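You operate a simulated robot arm through the tools that you are given. There is no shell and no other tool.

Carry out the task below with a simulated robot arm. There is one attempt and no reset: what you move stays moved.

TASK
Uncover the weight, dry it, brush it and cover it again.
Fine: the yellow-grip cover waits on the green pad. Grey drying pad, white brush; stand them back; leave the purple-band weight. Set down upright: yellow-grip cover, grey drying pad, white brush.

The check looks at the end state, three seconds after you hand in, the way a careful person would. Anything else that was tipped, shoved, dropped, spilled or broken makes it a failure. A push-on lid holds only when it is set on centred and level and pressed home; a screw cap is set on level and turned clockwise until tight.

THE ROBOT
A 6-joint arm with a two-finger parallel gripper, fixed in place. Base frame: the origin is at the foot of the arm, x ahead of it, y to its left, z up; the work surface is at about z = 80. Lengths are in cm, angles in degrees, forces in N, time in s.
With the tool pointing down near the work surface it reaches from about 34 to 76 cm from the base axis. Its first joint turns from -66.0 to 66.0 degrees. Payload 2.45 kg.
The tool frame sits at the grasp point between the pads (the TCP): z along the fingers, y along the line on which they close. The tips reach 2.4 cm beyond it. Largest opening 6.8 cm; finger width 1.7, thickness 1; the body of the gripper, 4 by 7 cm, starts 4.1 cm behind the TCP.
Orientation is that of the tool frame in the base frame, as a unit quaternion [w, x, y, z]. With the fingers straight down and closing along the base's y, the tool's x points along the base's -x, its y along +y and its z along -z.

THE INTERFACE
- The arm moves only by the tool apply_moves. Its argument "targets" is a list of rows, each a list of 7 numbers: the turn, a rotation vector about the tool's x, y, z in degrees, then the shift along the tool's x, y, z in cm, then the finger opening in cm, from 0 to 6.8. In form: [[wx, wy, wz, dx, dy, dz, fingers], ...]. A call has 1 to 20 rows; each row shifts and turns the commanded pose from where the row before left it, along the tool's axes as they then stand. A row lasts 0.2 s, in which the tool goes at most 5 cm and 8.6 degrees; a call with a longer step from one row to the next is refused whole, and so is a gripper value outside its range. Where a pose cannot be reached the arm comes as near as it can. A force on the tool above 40 N (or 10 N above the force at the start of the call, whichever is more), or a blocked arm, ends the call early, and 0.2 s more pass. Each finger travels about 10.8 cm/s and halts on what it meets, pressing with about 42 N; the grip force reading is that of the motor and also rises with nothing between the fingers. The clock runs only during rows and for 0.2 s after the last one: add rows that do not move to give the fingers time. It gives the time, the measured TCP pose, the force on the tool (base axes), the opening and the grip force at its end, in the units of the frame above (readings bear some noise), with the torque about the TCP (base axes, N m) and any sound that the robot's microphone picked up.
- Cameras (640 x 400 px; columns grow to the right, rows downward): "scene" is fixed at [17.6, 43.5, 145.87]; the picture's right is [-0.68, -0.73, 0.00], its down [-0.48, 0.44, -0.76] and it looks along [0.56, -0.52, -0.65] (base axes); focal length 289 px, centre (320, 200). "wrist" rides on the gripper at [8.4, 1.1, -7.5] in the tool frame; the picture's right is [-0.13, 0.99, 0.00], its down [-0.60, -0.08, -0.79] and it looks along [-0.79, -0.10, 0.61] (tool axes); focal length 251 px, centre (320, 200). There is no depth. A picture from a camera that has moved, and an enlarged one, comes with that camera's place and axes in the base frame and with its lens. The place of the scene camera against the robot may be out by one fixed shift of up to 1.8 cm in any direction.
- capture(camera): a new picture of that camera. The clock stands still meanwhile.
- close_up(camera, box): a new picture of the part [left, top, right, bottom] of that camera's present view, enlarged. The clock stands still meanwhile.
- finish_job(): hands the job in; it is judged then, once.

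Places have to be worked out from the pictures, the camera data and where the tool is seen. Open the gripper and draw the arm clear of the work before you hand the job in, unless the task says otherwise.

The tools are called after "Request:" as name(argument=value, ...) on one line, values as JSON. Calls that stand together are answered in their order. apply_moves: Moves the arm, as the interface text tells. Its arguments: {"type":"object","properties":{"targets":{"type":"array","items":{"type":"array","items":{"type":"number"}}}},"required":["targets"]} The other tools are called the same way: capture (camera) takes a picture; close_up (camera, box) takes an enlarged picture of a part of a camera's view; finish_job () hands the job in.

At the start:

```text
time: 0.0
tool_pos: [48.17, 14.22, 126.18]
ee_rot: [0.0, -0.001, 1.0, 0.001]
wrist_force: [-0.7, -0.1, -1.2]
ft_torque: [0.02, 0.0, -0.03]
finger_gap: 6.79
grip_force: 0.2
```

scene: 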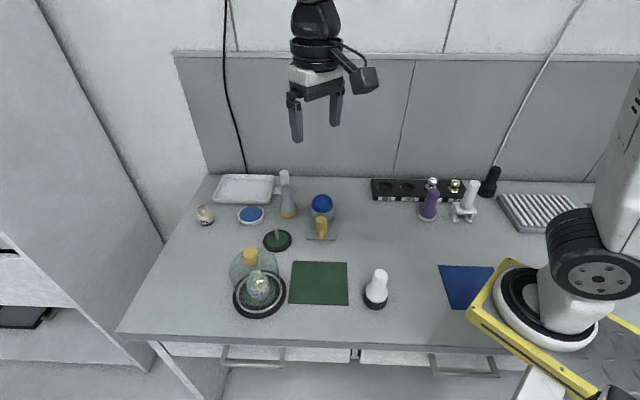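
wrist: 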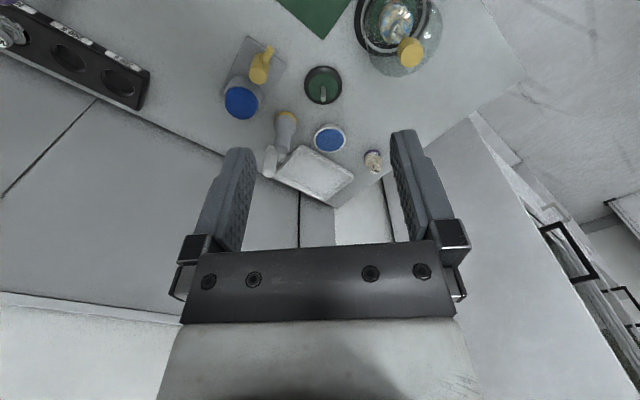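

I'll start by looking closely at the scene to identify the objects.

Request:
close_up(camera="scene", box=[180, 160, 400, 330])

Request:
close_up(camera="scene", box=[340, 150, 600, 330])

Request:
close_up(camera="wrist", box=[200, 0, 460, 200])

Request:
close_up(camera="scene", box=[210, 220, 310, 330])

```text
2.35 times, centred on (290, 245) of scene
camera zoom: at [17.6, 43.5, 145.87], right [-0.68, -0.73, 0.0], down [-0.48, 0.44, -0.76], along [0.56, -0.52, -0.65], focal length 679 px, centre (391, 94)
```

zoom: 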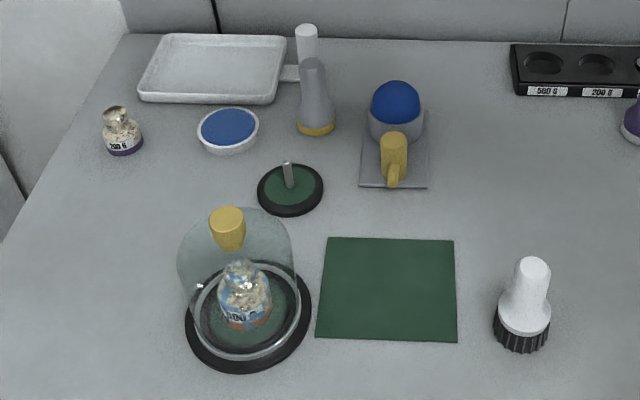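

```text
2.22 times, centred on (470, 240) of scene
camera zoom: at [17.6, 43.5, 145.87], right [-0.68, -0.73, 0.0], down [-0.48, 0.44, -0.76], along [0.56, -0.52, -0.65], focal length 641 px, centre (-13, 111)
```

zoom: 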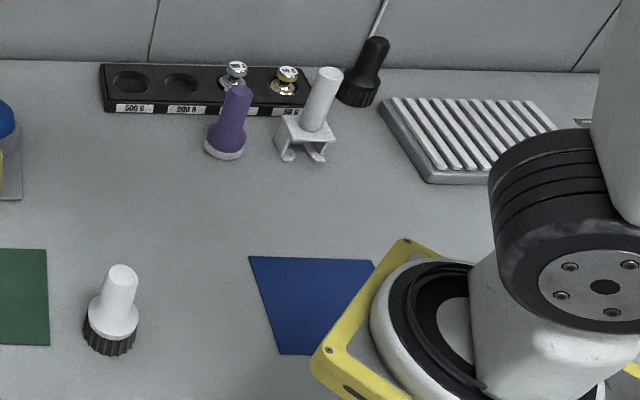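

```text
2.00 times, centred on (330, 100) of wrist
camera zoom: at [39.91, 15.26, 133.71], right [0.13, 0.99, 0.0], down [0.6, -0.08, 0.79], along [0.79, -0.1, -0.61], focal length 503 px, centre (300, 400)
```

zoom: 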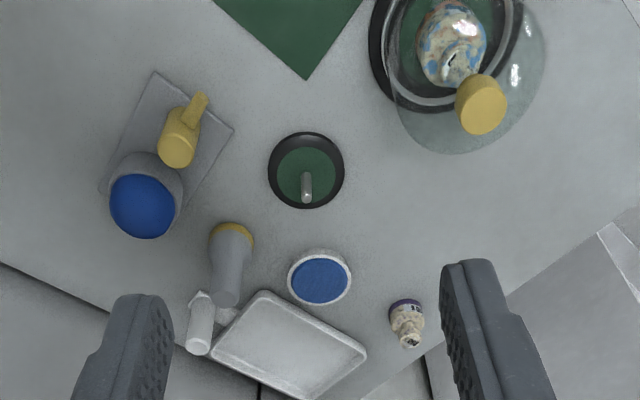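

```text
3.64 times, centred on (260, 275) of scene
camera zoom: at [17.6, 43.5, 145.87], right [-0.68, -0.73, 0.0], down [-0.48, 0.44, -0.76], along [0.56, -0.52, -0.65], focal length 1050 px, centre (538, -73)
```

zoom: 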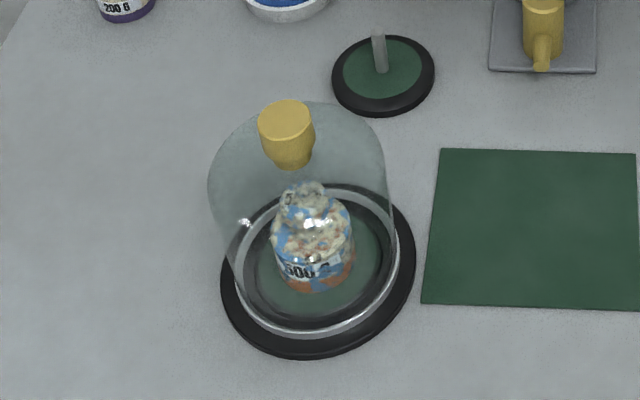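

I take enlarged views of the individual tools to tell drying pad and brush candidates apart.

Request:
close_up(camera="scene", box=[235, 160, 345, 250])

Request:
close_up(camera="scene", box=[400, 160, 510, 230])

Request:
close_up(camera="scene", box=[340, 255, 420, 320])

Request:
close_up(camera="wrist", box=[220, 80, 400, 210])

Request:
close_up(camera="wrist", box=[340, 0, 460, 90])

Request:
close_up(camera="scene", box=[225, 235, 295, 325])

```text
4.44 times, centred on (290, 205) of scene
camera zoom: at [17.6, 43.5, 145.87], right [-0.68, -0.73, 0.0], down [-0.48, 0.44, -0.76], along [0.56, -0.52, -0.65], focal length 1283 px, centre (453, 178)
```

zoom: 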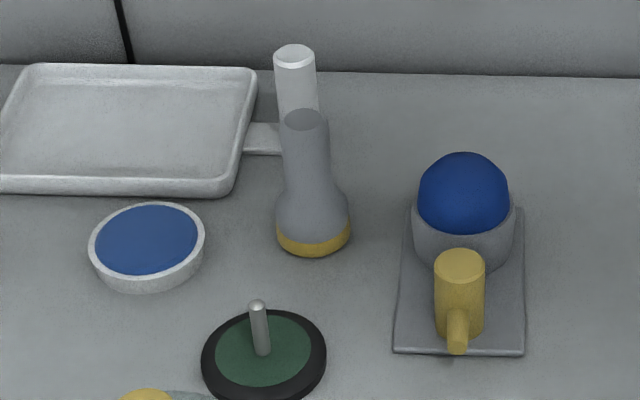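

```text
5.71 times, centred on (455, 195) of scene
camera zoom: at [17.6, 43.5, 145.87], right [-0.68, -0.73, 0.0], down [-0.48, 0.44, -0.76], along [0.56, -0.52, -0.65], focal length 1649 px, centre (-451, 229)
```

zoom: 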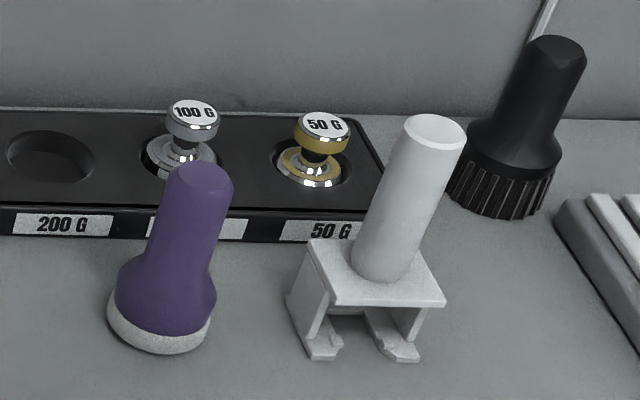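

```text
6.15 times, centred on (380, 288) of scene
camera zoom: at [17.6, 43.5, 145.87], right [-0.68, -0.73, 0.0], down [-0.48, 0.44, -0.76], along [0.56, -0.52, -0.65], focal length 1776 px, centre (-49, -338)
```

zoom: 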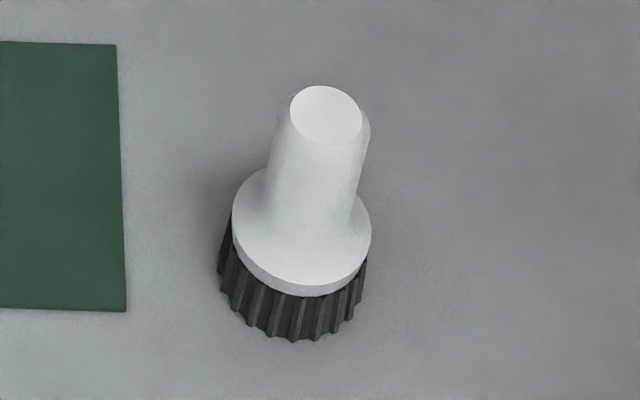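

```text
3.08 times, centred on (310, 145) of wrist
camera zoom: at [39.91, 15.26, 133.71], right [0.13, 0.99, 0.0], down [0.6, -0.08, 0.79], along [0.79, -0.1, -0.61], focal length 774 px, centre (351, 369)
```

zoom: 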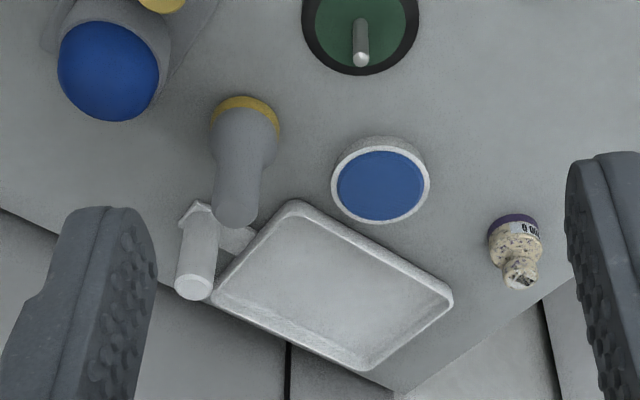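

```text
4.44 times, centred on (400, 45) of wrist
camera zoom: at [39.91, 15.26, 133.71], right [0.13, 0.99, 0.0], down [0.6, -0.08, 0.79], along [0.79, -0.1, -0.61], focal length 1118 px, centre (-36, 889)
```

zoom: 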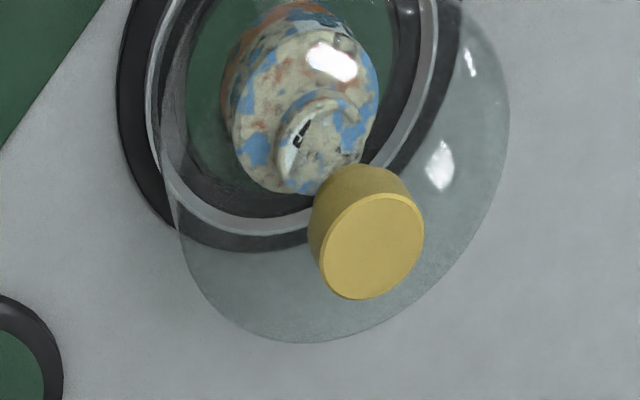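

```text
4.44 times, centred on (260, 280) of scene
camera zoom: at [17.6, 43.5, 145.87], right [-0.68, -0.73, 0.0], down [-0.48, 0.44, -0.76], along [0.56, -0.52, -0.65], focal length 1283 px, centre (587, -156)
```

zoom: 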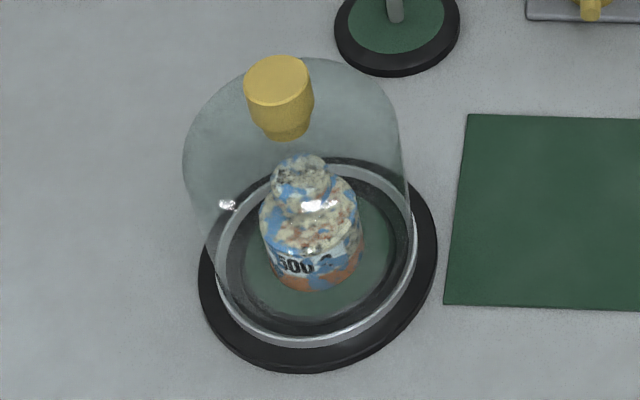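

I calibrate the scene camera against the known tool pose by looking at the fingertips close up.

Request:
close_up(camera="scene", box=[270, 60, 390, 150])

```text
4.44 times, centred on (330, 105) of scene
camera zoom: at [17.6, 43.5, 145.87], right [-0.68, -0.73, 0.0], down [-0.48, 0.44, -0.76], along [0.56, -0.52, -0.65], focal length 1283 px, centre (276, 622)
```

zoom: 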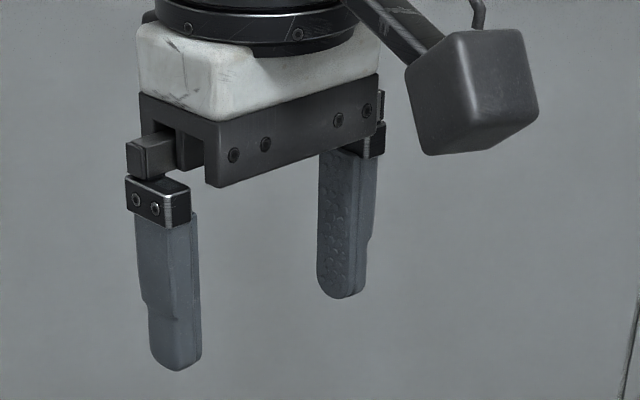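

The scene camera appears shifted about 1.1 cm sideways; combining both cameras I put the cover's knob top at about [57.3, 26.1, 96], green pad near [49, 13], grey drying pad near [76, 2], white brush near [35.5, 7]. I move above the knob and look with the wrist camera.

Request:
apply_moves(targets=[[0, 0, 0, -1.5, 2.0, 3.3, 6.8], [0, 0, 0, -1.5, 2.0, 3.3, 6.8], [0, 0, 0, -1.5, 2.0, 3.3, 6.8], [0, 0, 0, -1.5, 2.0, 3.3, 6.8], [0, 0, 0, -1.5, 2.0, 3.3, 6.8], [0, 0, 0, -1.6, 1.9, 3.3, 6.8]])

Request:
capture(camera="wrist")

Request:
capture(camera="scene")

```text
time: 1.4
tool_pos: [57.37, 26.4, 106.25]
ee_rot: [0.001, 0.0, 1.0, 0.0]
wrist_force: [0.8, 0.1, 0.8]
ft_torque: [0.01, -0.01, 0.02]
finger_gap: 6.8
grip_force: 0.0
```

```text
taken
camera wrist: at [49.07, 27.4, 113.84], right [0.13, 0.99, 0.0], down [0.6, -0.08, 0.79], along [0.79, -0.1, -0.61], focal length 251 px, centre (320, 200)
```

wrist: 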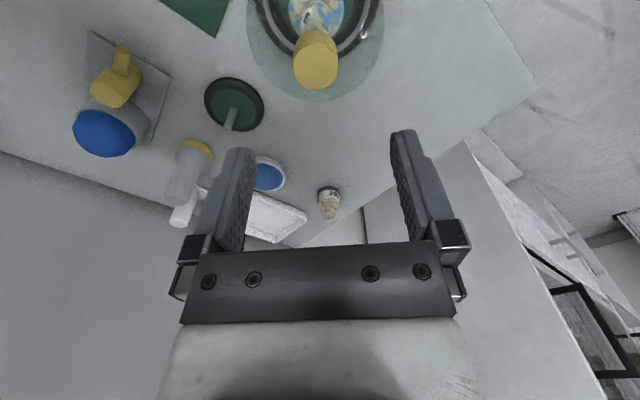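

```text
taken
```

scene: 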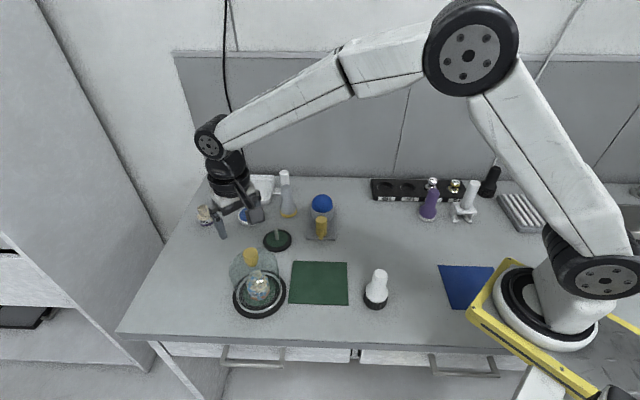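

Request:
close_up(camera="wrist", box=[230, 0, 400, 110])

Request:
close_up(camera="scene", box=[190, 180, 300, 330])

```text
3.64 times, centred on (315, 55) of wrist
camera zoom: at [49.07, 27.4, 113.84], right [0.13, 0.99, 0.0], down [0.6, -0.08, 0.79], along [0.79, -0.1, -0.61], focal length 914 px, centre (338, 727)
```

zoom: 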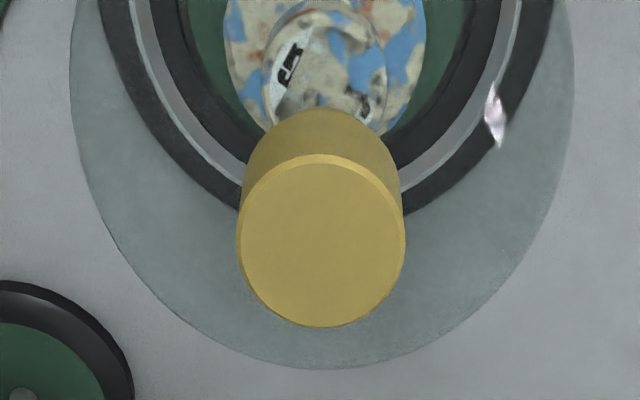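

```text
2.67 times, centred on (245, 255) of scene
camera zoom: at [17.6, 43.51, 145.86], right [-0.68, -0.73, 0.0], down [-0.48, 0.44, -0.76], along [0.56, -0.52, -0.65], focal length 770 px, centre (520, 53)
```

zoom: 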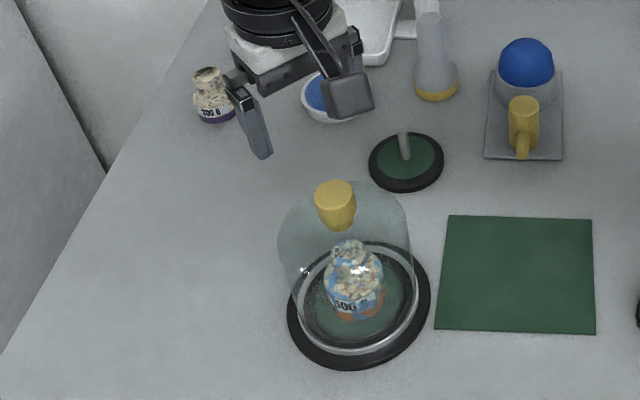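

Knob top face centre works out at about [57.2, 26.1, 96], diameter 3.2. I descend straddling it, stopping a bit above the gripping height to verify.

Request:
apply_moves(targets=[[0, 0, 0, 0.18, -0.31, 3, 6.8], [0, 0, 0, 0, 0, 3, 6.8], [0, 0, 0, 0, 0, 2.5, 6.8], [0, 0, 0, 0, 0, 0, 6.8]])

Request:
capture(camera="wrist")

Request:
close_up(camera="scene", box=[200, 200, 310, 330])

```text
time: 2.4
tool_pos: [57.21, 25.95, 97.89]
ee_rot: [0.0, -0.001, 1.0, 0.001]
wrist_force: [0.7, -0.6, -0.3]
ft_torque: [0.0, 0.0, 0.02]
finger_gap: 6.8
grip_force: 0.0
```

```text
taken
camera wrist: at [48.97, 26.95, 105.4], right [0.13, 0.99, 0.0], down [0.6, -0.08, 0.79], along [0.79, -0.1, -0.61], focal length 251 px, centre (320, 200)
```

wrist: 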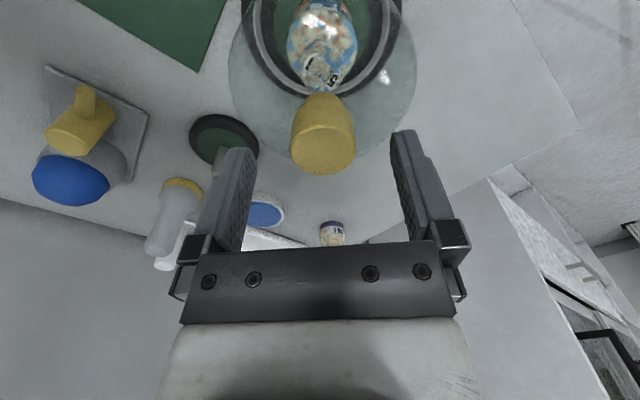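

```text
3.08 times, centred on (255, 265) of scene
camera zoom: at [17.6, 43.5, 145.87], right [-0.68, -0.73, 0.0], down [-0.48, 0.44, -0.76], along [0.56, -0.52, -0.65], focal length 888 px, centre (520, 0)
```

zoom: 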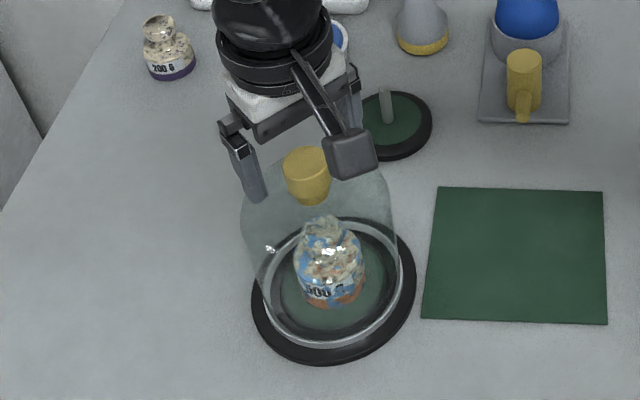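

Refined knob top: about [57.25, 26.08, 95.7]. I lower to TCP z≈95.4 and close on the knob.

Request:
apply_moves(targets=[[0, 0, 0, 0, 0.13, 1.5, 6.8], [0, 0, 0, 0, 0, 0.95, 6.8], [0, 0, 0, 0, 0, 0, 6.8], [0, 0, 0, 0, 0, 0, 4.5], [0, 0, 0, 0, 0, 0, 2.5], [0, 0, 0, 0, 0, 0, 2.5], [0, 0, 0, 0, 0, 0, 2.5]])

Request:
capture(camera="wrist")

```text
time: 4.0
tool_pos: [57.19, 26.05, 95.41]
ee_rot: [0.001, -0.002, 1.0, 0.0]
wrist_force: [0.4, -0.7, 1.5]
ft_torque: [-0.2, -0.11, 0.02]
finger_gap: 3.09
grip_force: 42.0
```

```text
taken
camera wrist: at [48.94, 27.07, 102.94], right [0.13, 0.99, 0.0], down [0.6, -0.08, 0.79], along [0.79, -0.1, -0.61], focal length 251 px, centre (320, 200)
```

wrist: 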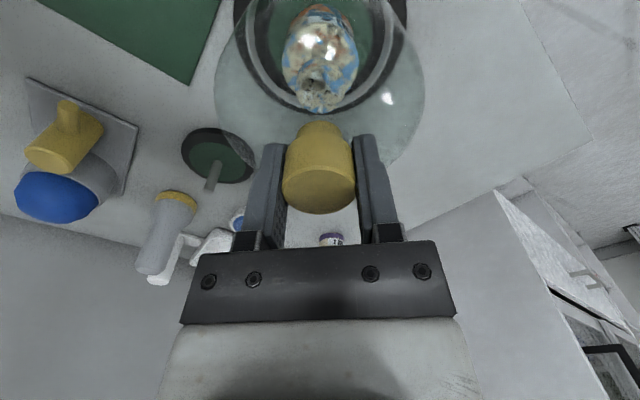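

The knob is gripped (gap 3.09, 42 N). I lift gently straight up and check the force.

Request:
apply_moves(targets=[[0, 0, 0, 0, 0, -0.5, 2.5], [0, 0, 0, 0, 0, -1.0, 2.5], [0, 0, 0, 0, 0, -1.5, 2.5], [0, 0, 0, 0, 0, -2, 2.5], [0, 0, 0, 0, 0, 0, 2.5]])

Request:
close_up(camera="scene", box=[180, 160, 320, 330])

```text
time: 5.2
tool_pos: [57.22, 25.93, 100.28]
ee_rot: [0.0, -0.001, 1.0, 0.001]
wrist_force: [-0.1, -0.3, -1.7]
ft_torque: [0.0, 0.01, 0.01]
finger_gap: 3.12
grip_force: 41.8
```

```text
2.35 times, centred on (250, 245) of scene
camera zoom: at [17.61, 43.51, 145.86], right [-0.68, -0.73, 0.0], down [-0.48, 0.44, -0.76], along [0.56, -0.52, -0.65], focal length 679 px, centre (485, 94)
```

zoom: 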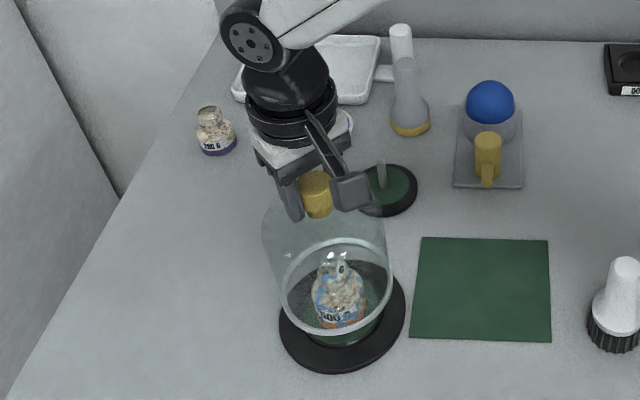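

The cover came off cleanly. I raise it clear of the weight and carry it over the green pad (centre about [49.4, 12.9]).

Request:
apply_moves(targets=[[0, 0, 0, 0, 0, -2.5, 2.5], [0, 0, 0, 0, 0, -3, 2.5], [0, 0, 0, 0, 0, -3, 2.5], [0, 0, 0, 0, 0, -2.5, 2.5], [0, 0, 0, 0.8, -1.3, 0, 2.5], [0, 0, 0, 1.5, -2.6, 0, 2.5], [0, 0, 0, 1.5, -2.6, 0, 2.5], [0, 0, 0, 1.5, -2.6, 0, 2.5], [0, 0, 0, 1.5, -2.6, 0, 2.5], [0, 0, 0, 0.9, -1.4, 0, 2.5], [0, 0, 0, 0, 0, 0, 2.5], [0, 0, 0, 0, 0, 3, 2.5], [0, 0, 0, 0, 0, 3, 2.5], [0, 0, 0, 0, 0, 3, 2.5], [0, 0, 0, 0, 0, 0, 2.5]])

Request:
capture(camera="scene")

Request:
capture(camera="wrist")

```text
time: 8.4
tool_pos: [49.42, 12.72, 102.3]
ee_rot: [0.002, -0.001, 1.0, 0.001]
wrist_force: [0.3, 1.2, -2.1]
ft_torque: [-0.02, 0.02, 0.01]
finger_gap: 3.14
grip_force: 42.1
```

```text
taken
```

scene: 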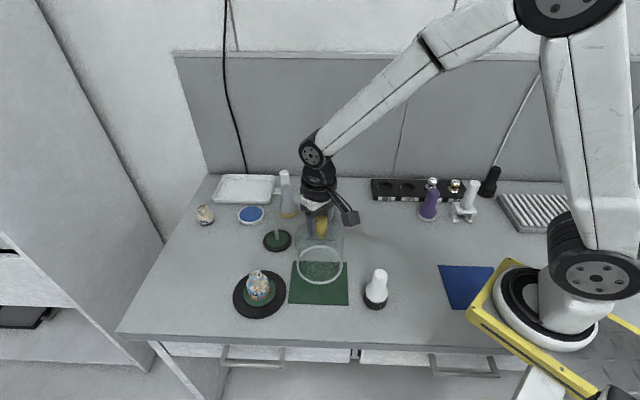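

```text
taken
camera wrist: at [41.14, 13.75, 109.87], right [0.13, 0.99, 0.0], down [0.6, -0.08, 0.79], along [0.79, -0.1, -0.61], focal length 251 px, centre (320, 200)
```

wrist: 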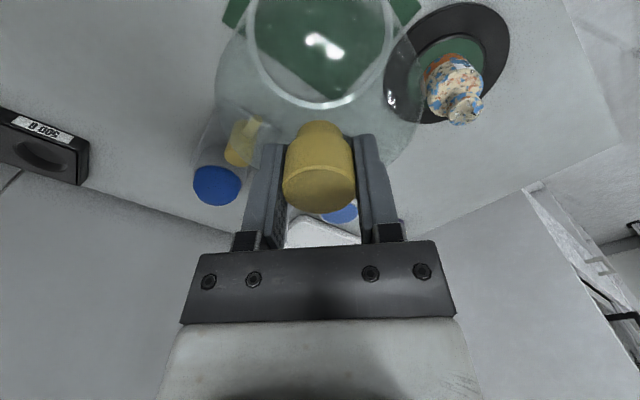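

The cover hangs above the green pad. I lower it further, then check its position against the pad before contact.

Request:
apply_moves(targets=[[0, 0, 0, 0, 0, 2, 2.5], [0, 0, 0, 0, 0, 2, 2.5], [0, 0, 0, 0, 0, 1.8, 2.5], [0, 0, 0, 0, 0, 0, 2.5]])

Request:
close_up(camera="scene", box=[220, 190, 400, 320])

Request:
capture(camera="wrist")

```text
time: 9.4
tool_pos: [49.42, 12.91, 96.61]
ee_rot: [0.001, -0.001, 1.0, 0.001]
wrist_force: [0.0, -0.9, -1.5]
ft_torque: [-0.01, 0.03, 0.02]
finger_gap: 3.12
grip_force: 42.2
```

```text
3.08 times, centred on (310, 255) of scene
camera zoom: at [17.61, 43.51, 145.86], right [-0.68, -0.73, 0.0], down [-0.48, 0.44, -0.76], along [0.56, -0.52, -0.65], focal length 888 px, centre (351, 31)
```

zoom: 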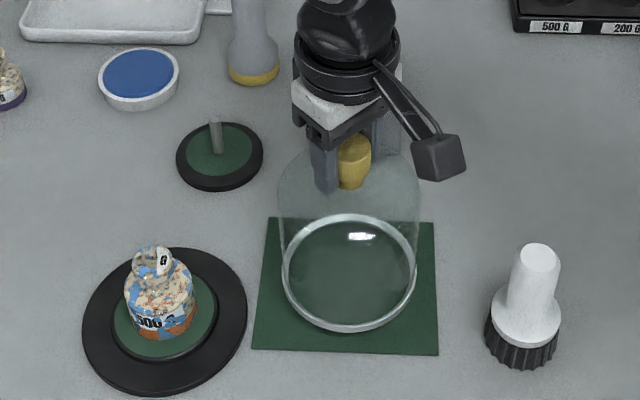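

```text
taken
camera wrist: at [41.11, 13.85, 104.2], right [0.13, 0.99, 0.0], down [0.6, -0.08, 0.79], along [0.79, -0.1, -0.61], focal length 251 px, centre (320, 200)
```

wrist: 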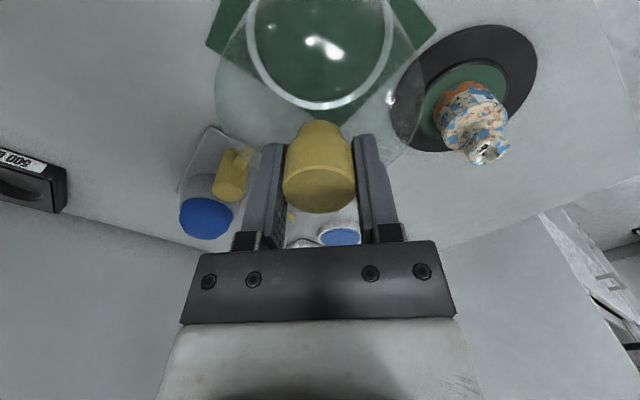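

The ring would land slightly toward the near edge of the pad, so I shift ~0.9 cm away from the camera and lower slowly until contact.

Request:
apply_moves(targets=[[0, 0, 0, -0.65, -0.6, 0, 2.5], [0, 0, 0, 0, 0, 0.8, 2.5], [0, 0, 0, 0, 0, 0.4, 2.5], [0, 0, 0, 0, 0, 0, 2.5]])

Request:
close_up(camera="scene", box=[220, 190, 400, 320])

```text
time: 10.4
tool_pos: [50.11, 12.24, 95.52]
ee_rot: [0.0, -0.001, 1.0, 0.0]
wrist_force: [0.2, -0.1, -2.1]
ft_torque: [-0.01, 0.02, -0.02]
finger_gap: 3.12
grip_force: 41.9
```

```text
3.08 times, centred on (310, 255) of scene
camera zoom: at [17.61, 43.51, 145.86], right [-0.68, -0.73, 0.0], down [-0.48, 0.44, -0.76], along [0.56, -0.52, -0.65], focal length 888 px, centre (351, 31)
```

zoom: 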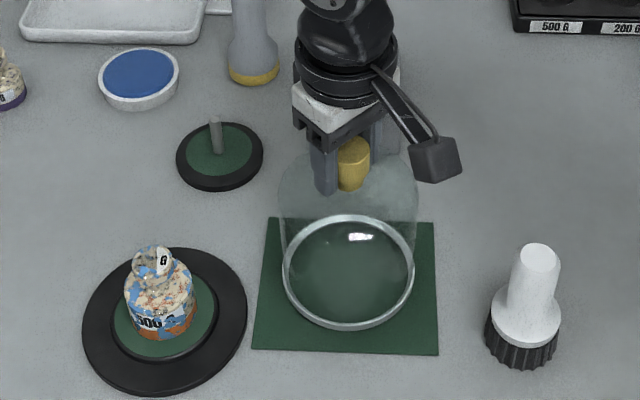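

Now aligned. I lower in small steps watching the force.

Request:
apply_moves(targets=[[0, 0, 0, 0, 0, 0.3, 2.5], [0, 0, 0, 0, 0, 0.2, 2.5], [0, 0, 0, 0, 0, 0.2, 2.5], [0, 0, 0, 0, 0, 0, 2.5]])

```text
time: 11.4
tool_pos: [50.22, 12.43, 94.81]
ee_rot: [0.001, -0.001, 1.0, 0.001]
wrist_force: [-8.6, -0.6, 28.8]
ft_torque: [-0.14, 0.1, 0.24]
finger_gap: 3.13
grip_force: 42.5
```

Contact with ~29 N. I ease up slightly and look before releasing.

Request:
apply_moves(targets=[[0, 0, 0, 0, 0, -0.12, 2.5], [0, 0, 0, 0, 0, 0, 2.5]])

Request:
close_up(camera="scene", box=[220, 190, 400, 320])

Request:
capture(camera="wrist")

```text
time: 12.0
tool_pos: [50.08, 12.38, 94.8]
ee_rot: [0.002, 0.0, 1.0, 0.001]
wrist_force: [1.0, 6.5, 13.5]
ft_torque: [0.26, -0.26, 0.11]
finger_gap: 3.11
grip_force: 42.0
```

```text
3.08 times, centred on (310, 255) of scene
camera zoom: at [17.58, 43.52, 145.86], right [-0.68, -0.73, 0.0], down [-0.48, 0.44, -0.76], along [0.56, -0.52, -0.65], focal length 888 px, centre (351, 31)
```

zoom: 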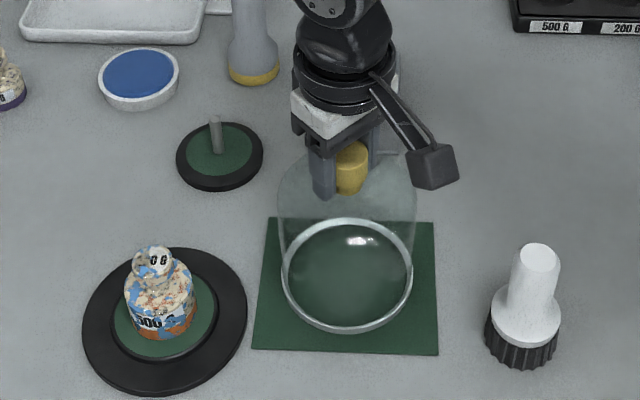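

```text
taken
camera wrist: at [41.87, 13.39, 102.35], right [0.13, 0.99, 0.0], down [0.6, -0.08, 0.8], along [0.79, -0.1, -0.61], focal length 251 px, centre (320, 200)
```

wrist: 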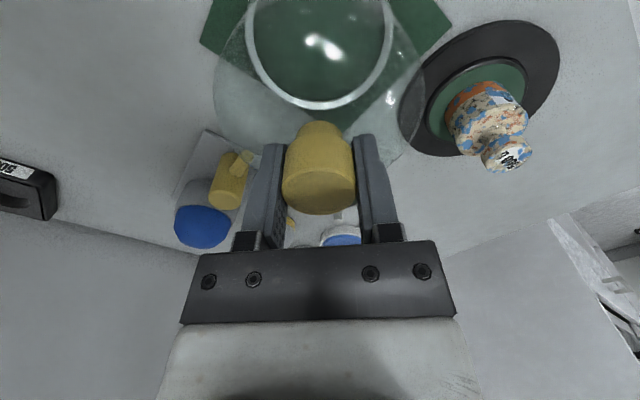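

The ring sits fully on the green pad. I ease the load, release, and rise.

Request:
apply_moves(targets=[[0, 0, 0, 0, 0, -0.1, 2.5], [0, 0, 0, 0, 0, 0, 2.5], [0, 0, 0, 0, 0, 0, 4], [0, 0, 0, 0, 0, 0, 6], [0, 0, 0, 0, 0, 0, 6.8], [0, 0, 0, 0, 0, -2, 6.8], [0, 0, 0, 0, 0, -3, 6.8], [0, 0, 0, 0, 0, -3, 6.8], [0, 0, 0, 0, 0, -3, 6.8], [0, 0, 0, 0, 0, 0, 6.8]])

Request:
capture(camera="scene")

Request:
capture(camera="wrist")

Request:
close_up(camera="scene", box=[220, 190, 400, 320])

```text
time: 14.2
tool_pos: [50.22, 12.24, 105.86]
ee_rot: [0.001, -0.001, 1.0, 0.001]
wrist_force: [-0.4, -1.2, 0.0]
ft_torque: [-0.02, -0.01, 0.03]
finger_gap: 6.79
grip_force: 0.1
```

```text
taken
```

scene: 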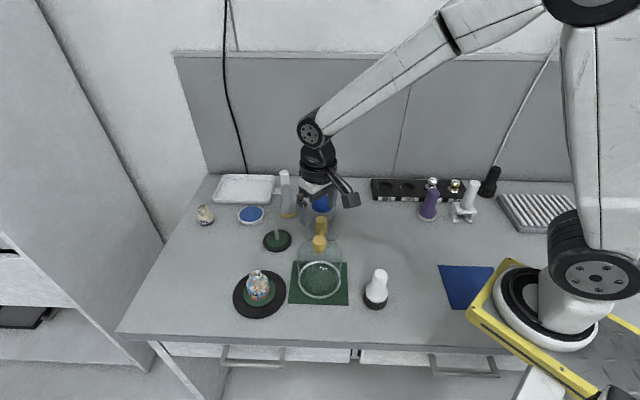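

```text
taken
camera wrist: at [41.76, 13.35, 113.44], right [0.13, 0.99, 0.0], down [0.6, -0.08, 0.79], along [0.79, -0.1, -0.61], focal length 251 px, centre (320, 200)
```

wrist: 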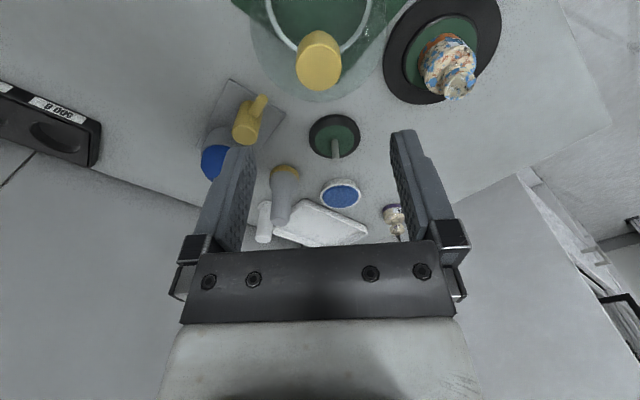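

```text
3.08 times, centred on (310, 255) of scene
camera zoom: at [17.6, 43.5, 145.87], right [-0.68, -0.73, 0.0], down [-0.48, 0.44, -0.76], along [0.56, -0.52, -0.65], focal length 888 px, centre (351, 31)
```

zoom: 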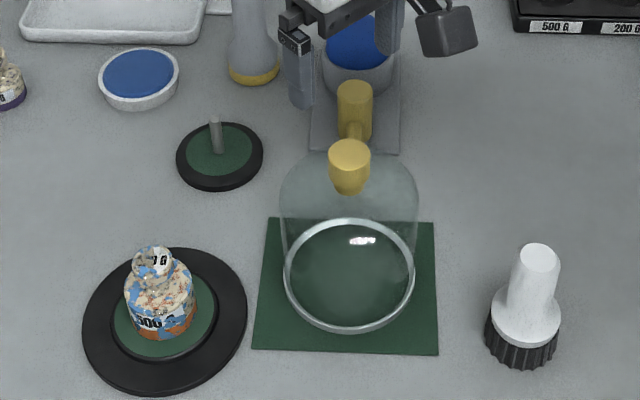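

The cover stands on the green pad and the weight is exposed. Next I head toward the grey drying pad (about [76, 2.1], top near z=91), staying high, and look with the wrist camera.

Request:
apply_moves(targets=[[0, 0, 0, -3.5, -2.0, 0, 6.8], [0, 0, 0, -3.6, -2.0, 0, 6.8], [0, 0, 0, -3.6, -2.0, 0, 6.8], [0, 0, 0, -3.6, -2.0, 0, 6.8], [0, 0, 0, -3.5, -2.1, 0, 6.8], [0, 0, 0, 0, 0, 0, 6.8]])

Request:
capture(camera="wrist")

Request:
close_up(camera="scene", box=[220, 230, 300, 330])

```text
time: 15.6
tool_pos: [67.67, 2.39, 105.95]
ee_rot: [0.0, -0.001, 1.0, 0.001]
wrist_force: [-0.2, 0.0, 0.5]
ft_torque: [-0.01, 0.0, -0.02]
finger_gap: 6.79
grip_force: 0.1
```

```text
taken
camera wrist: at [59.46, 3.44, 113.44], right [0.13, 0.99, 0.0], down [0.6, -0.08, 0.79], along [0.79, -0.1, -0.61], focal length 251 px, centre (320, 200)
```

wrist: 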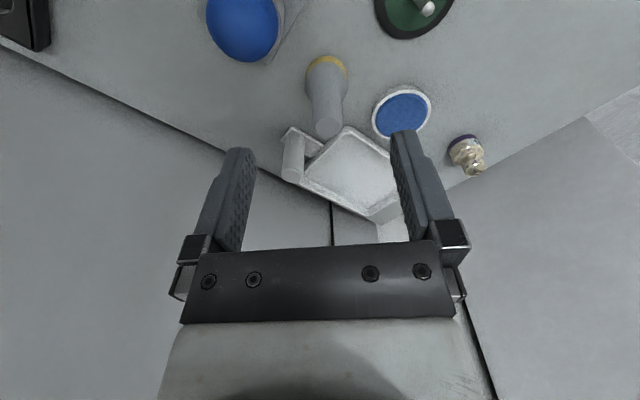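

```text
4.00 times, centred on (260, 280) of scene
camera zoom: at [17.61, 43.5, 145.87], right [-0.68, -0.73, 0.0], down [-0.48, 0.44, -0.76], along [0.56, -0.52, -0.65], focal length 1154 px, centre (560, -120)
```

zoom: 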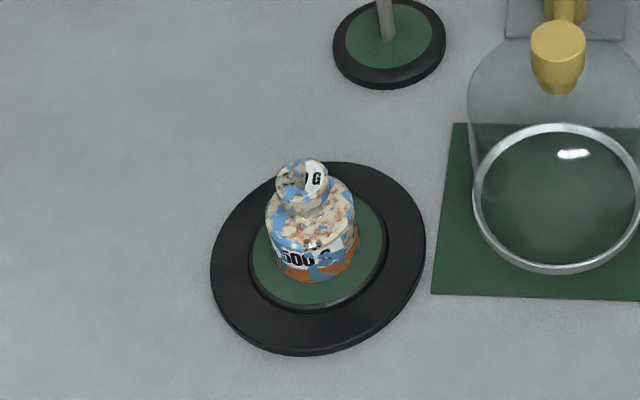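

Request:
close_up(camera="wrist", box=[260, 30, 400, 150])

```text
3.33 times, centred on (330, 90) of wrist
camera zoom: at [59.46, 3.44, 113.44], right [0.13, 0.99, 0.0], down [0.6, -0.08, 0.79], along [0.79, -0.1, -0.61], focal length 838 px, centre (287, 567)
```

zoom: 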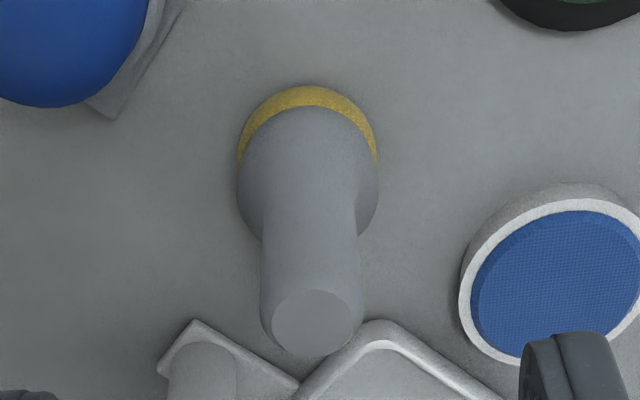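

Grey pad handle: top at about [75.75, 2.3, 91.2], diameter ~3.2. I move over it at z≈97 to check the arm reaches there.

Request:
apply_moves(targets=[[0, 0, 0, -2.7, 0, 1.5, 6.8], [0, 0, 0, -2.7, 0, 3.5, 6.8], [0, 0, 0, -2.65, 0, 4, 6.8], [0, 0, 0, 0, 0, 0, 6.8]])

Request:
capture(camera="wrist")

Request:
close_up(camera="scene", box=[230, 150, 360, 250])

```text
time: 16.6
tool_pos: [75.85, 2.29, 97.01]
ee_rot: [0.0, -0.001, 1.0, 0.001]
wrist_force: [0.2, 0.7, -0.3]
ft_torque: [-0.01, 0.01, 0.0]
finger_gap: 6.8
grip_force: 0.0
```

```text
taken
camera wrist: at [67.55, 3.29, 104.56], right [0.13, 0.99, 0.0], down [0.6, -0.08, 0.79], along [0.79, -0.1, -0.61], focal length 251 px, centre (320, 200)
```

wrist: 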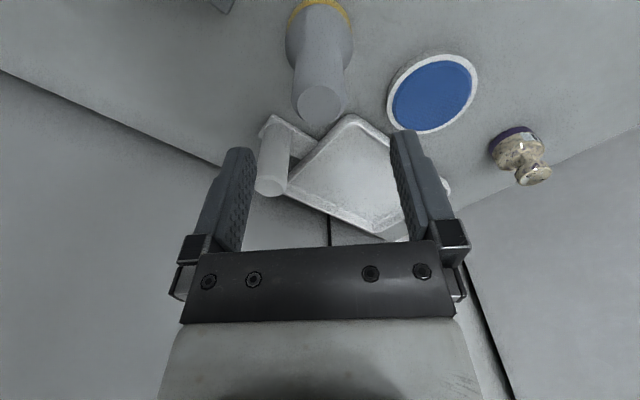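

```text
4.00 times, centred on (295, 200) of scene
camera zoom: at [17.6, 43.5, 145.87], right [-0.68, -0.73, 0.0], down [-0.48, 0.44, -0.76], along [0.56, -0.52, -0.65], focal length 1154 px, centre (420, 200)
```

zoom: 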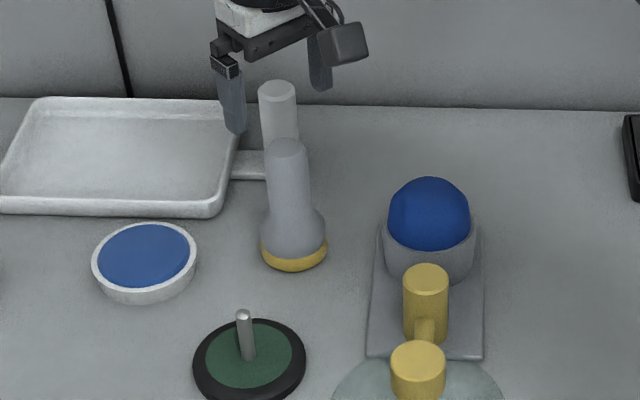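

Request:
close_up(camera="wrist", box=[270, 0, 370, 130])

```text
3.08 times, centred on (320, 65) of wrist
camera zoom: at [67.55, 3.29, 104.56], right [0.13, 0.99, 0.0], down [0.6, -0.08, 0.79], along [0.79, -0.1, -0.61], focal length 774 px, centre (320, 615)
```

zoom: 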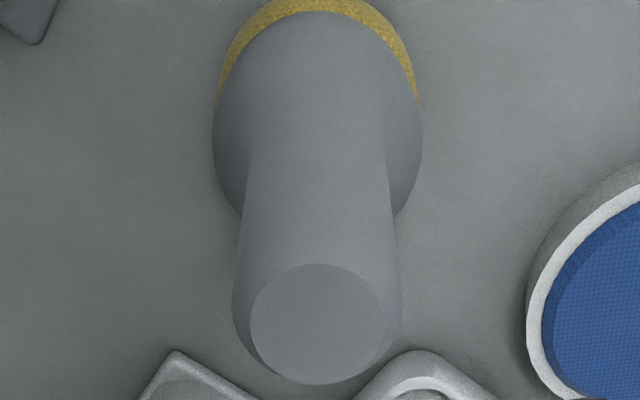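

Top centre confirmed at about [75.95, 2.25, 91]. I descend around the handle and grip at z≈88.6.

Request:
apply_moves(targets=[[0, 0, 0, -0.1, -0.02, 2.5, 6.8], [0, 0, 0, 0, 0, 3, 6.8], [0, 0, 0, 0, 0, 2.9, 6.8], [0, 0, 0, 0, 0, 0, 6.8], [0, 0, 0, 0, 0, 0, 4.6], [0, 0, 0, 0, 0, 0, 2.6], [0, 0, 0, 0, 0, 0, 2.6], [0, 0, 0, 0, 0, 0, 2.6]])

Request:
capture(camera="wrist")

Request:
close_up(camera="scene", box=[230, 150, 360, 250])

```text
time: 18.4
tool_pos: [75.99, 2.37, 88.5]
ee_rot: [0.0, -0.001, 1.0, 0.001]
wrist_force: [-0.5, 0.2, -0.1]
ft_torque: [0.03, 0.0, -0.01]
finger_gap: 3.27
grip_force: 42.1
```

```text
taken
camera wrist: at [67.64, 3.42, 96.13], right [0.13, 0.99, 0.0], down [0.6, -0.08, 0.79], along [0.79, -0.1, -0.61], focal length 251 px, centre (320, 200)
```

wrist: 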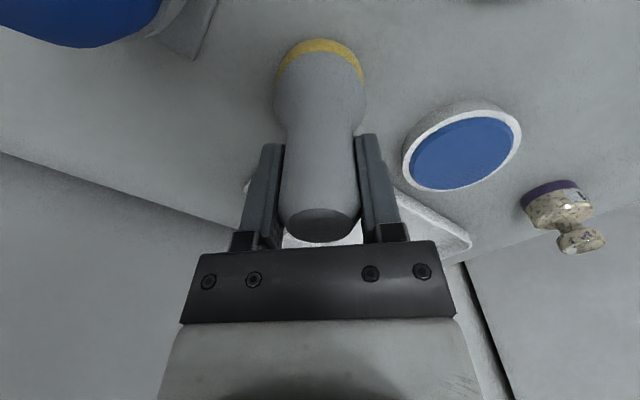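

```text
4.00 times, centred on (295, 200) of scene
camera zoom: at [17.6, 43.5, 145.87], right [-0.68, -0.73, 0.0], down [-0.48, 0.44, -0.76], along [0.56, -0.52, -0.65], focal length 1154 px, centre (420, 200)
```

zoom: 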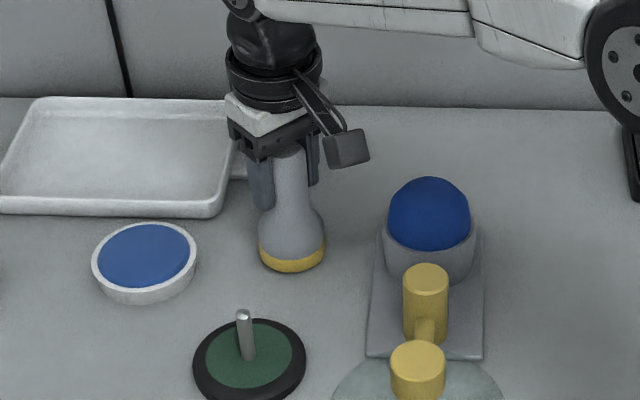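

The grey pad is gripped (gap 3.27) at TCP [76.0, 2.35, 88.5]. I lift it straight up and carry it high to above the weight at about [57.2, 26.1].

Request:
apply_moves(targets=[[0, 0, 0, 0, 0, -0.6, 2.6], [0, 0, 0, 0, 0, -1.8, 2.6], [0, 0, 0, 0, 0, -3, 2.6], [0, 0, 0, 0, 0, -3.6, 2.6], [0, 0, 0, 0, 0, -4, 2.6], [0, 0, 0, 0, 0, -3, 2.6], [0, 0, 0, 1.2, 1.5, 0, 2.6], [0, 0, 0, 2.5, 3.2, 0, 2.6], [0, 0, 0, 2.8, 3.5, 0, 2.6], [0, 0, 0, 2.8, 3.5, 0, 2.6], [0, 0, 0, 2.8, 3.5, 0, 2.6], [0, 0, 0, 2.8, 3.5, 0, 2.6], [0, 0, 0, 2.5, 3.2, 0, 2.6], [0, 0, 0, 1.4, 1.85, 0, 2.6], [0, 0, 0, 0, 0, 0, 2.6]])

Request:
capture(camera="scene")

Request:
capture(camera="wrist")

```text
time: 21.6
tool_pos: [57.37, 25.92, 104.39]
ee_rot: [0.001, 0.0, 1.0, 0.0]
wrist_force: [-0.7, -0.1, -1.3]
ft_torque: [-0.02, 0.0, -0.01]
finger_gap: 3.28
grip_force: 42.5
```

```text
taken
```

scene: 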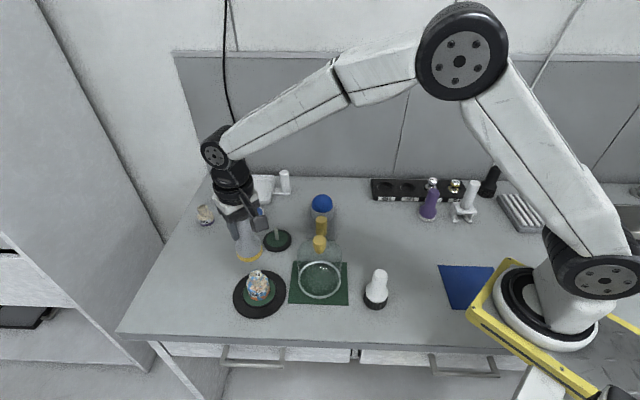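

```text
taken
camera wrist: at [49.08, 26.98, 111.87], right [0.13, 0.99, 0.0], down [0.6, -0.08, 0.79], along [0.79, -0.1, -0.61], focal length 251 px, centre (320, 200)
```

wrist: 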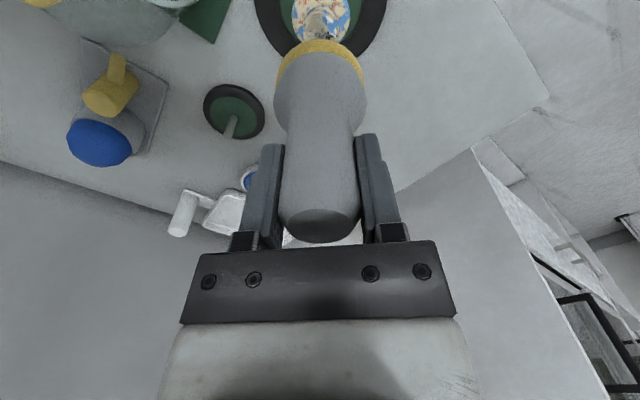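

The pad hangs above the weight with its sponge at z≈96. I lower it gently toward the weight's top.

Request:
apply_moves(targets=[[0, 0, 0, 0.1, 0.1, 2.5, 2.6], [0, 0, 0, 0, 0, 2.5, 2.6], [0, 0, 0, 0, 0, 1.5, 2.6], [0, 0, 0, 0, 0, 0, 2.6]])

Request:
close_up(camera="scene", box=[200, 210, 310, 330])

```text
time: 22.6
tool_pos: [57.13, 26.02, 97.87]
ee_rot: [0.0, 0.0, 1.0, 0.001]
wrist_force: [-0.1, 0.9, -1.3]
ft_torque: [0.0, 0.02, -0.01]
finger_gap: 3.27
grip_force: 42.2
```

```text
3.33 times, centred on (255, 270) of scene
camera zoom: at [17.6, 43.51, 145.86], right [-0.68, -0.73, 0.0], down [-0.48, 0.44, -0.76], along [0.56, -0.52, -0.65], focal length 962 px, centre (537, -33)
```

zoom: 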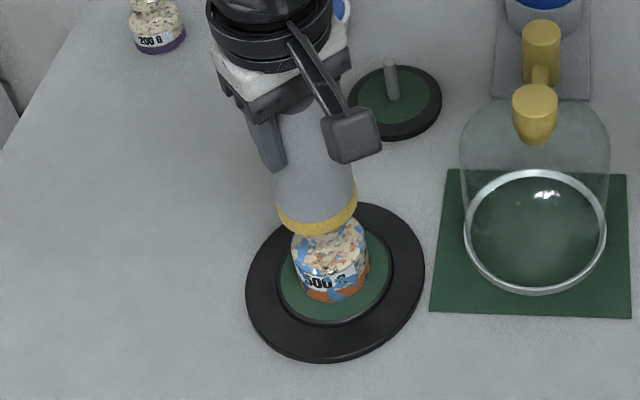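

Request:
apply_moves(targets=[[0, 0, 0, 0, 0, 0.3, 2.6], [0, 0, 0, 0, 0, 0.3, 2.6], [0, 0, 0, 0, 0, 0.3, 2.6], [0, 0, 0, 0, 0, 0, 2.6]])

```text
time: 23.6
tool_pos: [57.19, 26.02, 97.17]
ee_rot: [0.001, -0.001, 1.0, 0.0]
wrist_force: [-1.1, 0.0, -0.3]
ft_torque: [-0.01, -0.01, -0.01]
finger_gap: 3.28
grip_force: 41.8
```

Request:
apply_moves(targets=[[0, 0, 0, 0, 0, 0.2, 2.6], [0, 0, 0, 0, 0, 0.2, 2.6], [0, 0, 0, 0, 0, 0.2, 2.6], [0, 0, 0, 0, 0, 0, 2.6]])

Request:
close_up(camera="scene", box=[200, 210, 310, 330])

```text
time: 24.6
tool_pos: [57.26, 26.07, 96.6]
ee_rot: [0.001, -0.001, 1.0, 0.002]
wrist_force: [-4.6, -3.5, 19.0]
ft_torque: [-0.32, 0.49, 0.01]
finger_gap: 3.27
grip_force: 41.8
```

```text
3.33 times, centred on (255, 270) of scene
camera zoom: at [17.55, 43.48, 145.88], right [-0.68, -0.73, 0.0], down [-0.48, 0.44, -0.76], along [0.56, -0.52, -0.65], focal length 962 px, centre (537, -33)
```

zoom: 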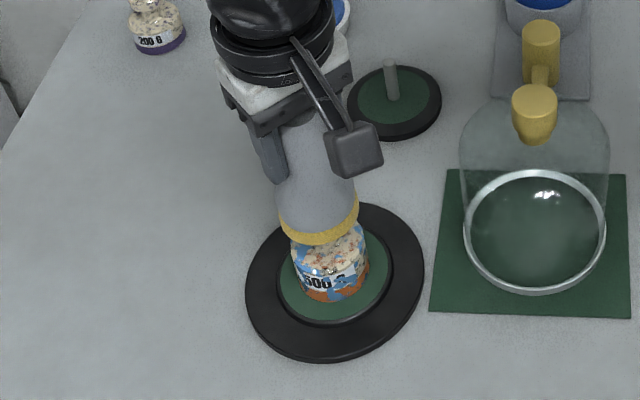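

Contact at ~19 N. I ease off and twist the pad gently on the weight's top, then lift to see what changed.

Request:
apply_moves(targets=[[0, 0, 0, 0, 0, -0.1, 2.6], [0, 0, 8, 0, 0, 0, 2.6], [0, 0, 8, 0, 0, 0, 2.6], [0, 0, -8, 0, 0, 0, 2.6], [0, 0, -8, 0, 0, 0, 2.6], [0, 0, -8, 0, 0, 0, 2.6], [0, 0, -8, 0, 0, 0, 2.6], [0, 0, 8, 0, 0, 0, 2.6], [0, 0, 8, 0, 0, 0, 2.6], [0, 0, 0, 0, 0, 0, 2.6]])

Request:
close_up(camera="scene", box=[220, 230, 300, 330])

```text
time: 26.8
tool_pos: [57.24, 26.06, 96.83]
ee_rot: [0.002, 0.0, 1.0, 0.001]
wrist_force: [-0.2, -0.1, 19.6]
ft_torque: [-0.03, -0.04, -0.04]
finger_gap: 3.26
grip_force: 42.0
```

```text
4.00 times, centred on (260, 280) of scene
camera zoom: at [17.56, 43.49, 145.88], right [-0.68, -0.73, 0.0], down [-0.48, 0.44, -0.76], along [0.56, -0.52, -0.65], focal length 1154 px, centre (560, -120)
```

zoom: 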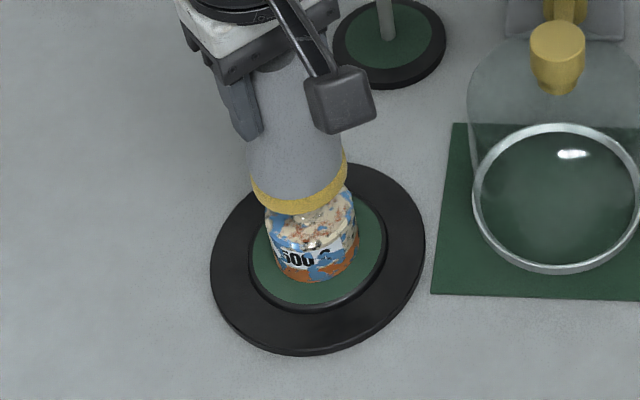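

Request:
apply_moves(targets=[[0, 0, 0, 0, 0, -1, 2.6], [0, 0, 0, 0, 0, -3, 2.6], [0, 0, 0, 0, 0, -3, 2.6], [0, 0, 0, 0, 0, 0, 2.6]])

Request:
close_up(camera="scene", box=[230, 250, 290, 320])

Request:
close_up(camera="wrist", box=[240, 0, 400, 100])

```text
time: 27.8
tool_pos: [57.24, 25.85, 103.75]
ee_rot: [-0.001, -0.001, 1.0, 0.001]
wrist_force: [-0.5, 0.1, -0.8]
ft_torque: [0.01, 0.02, 0.0]
finger_gap: 3.27
grip_force: 41.7
```

```text
5.71 times, centred on (260, 285) of scene
camera zoom: at [17.6, 43.5, 145.86], right [-0.68, -0.73, 0.0], down [-0.48, 0.44, -0.76], along [0.56, -0.52, -0.65], focal length 1649 px, centre (663, -286)
```

zoom: 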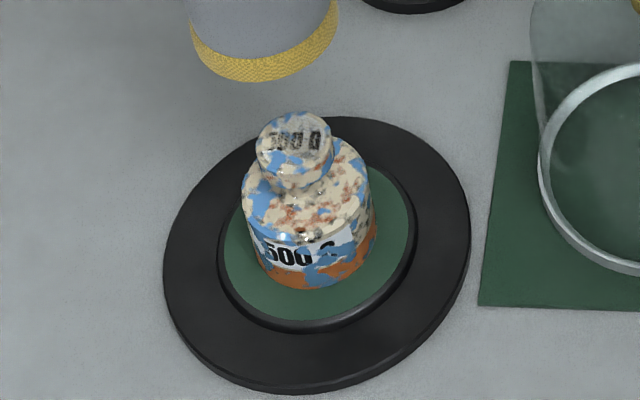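

```text
4.00 times, centred on (320, 50) of wrist
camera zoom: at [48.97, 27.01, 111.22], right [0.13, 0.99, 0.0], down [0.6, -0.08, 0.79], along [0.79, -0.1, -0.61], focal length 1006 px, centre (320, 800)
```

zoom: 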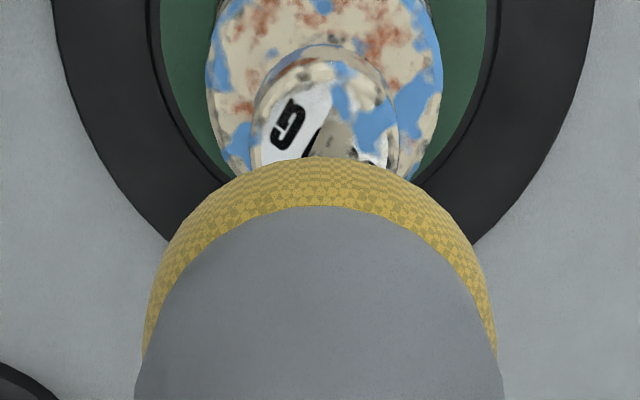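

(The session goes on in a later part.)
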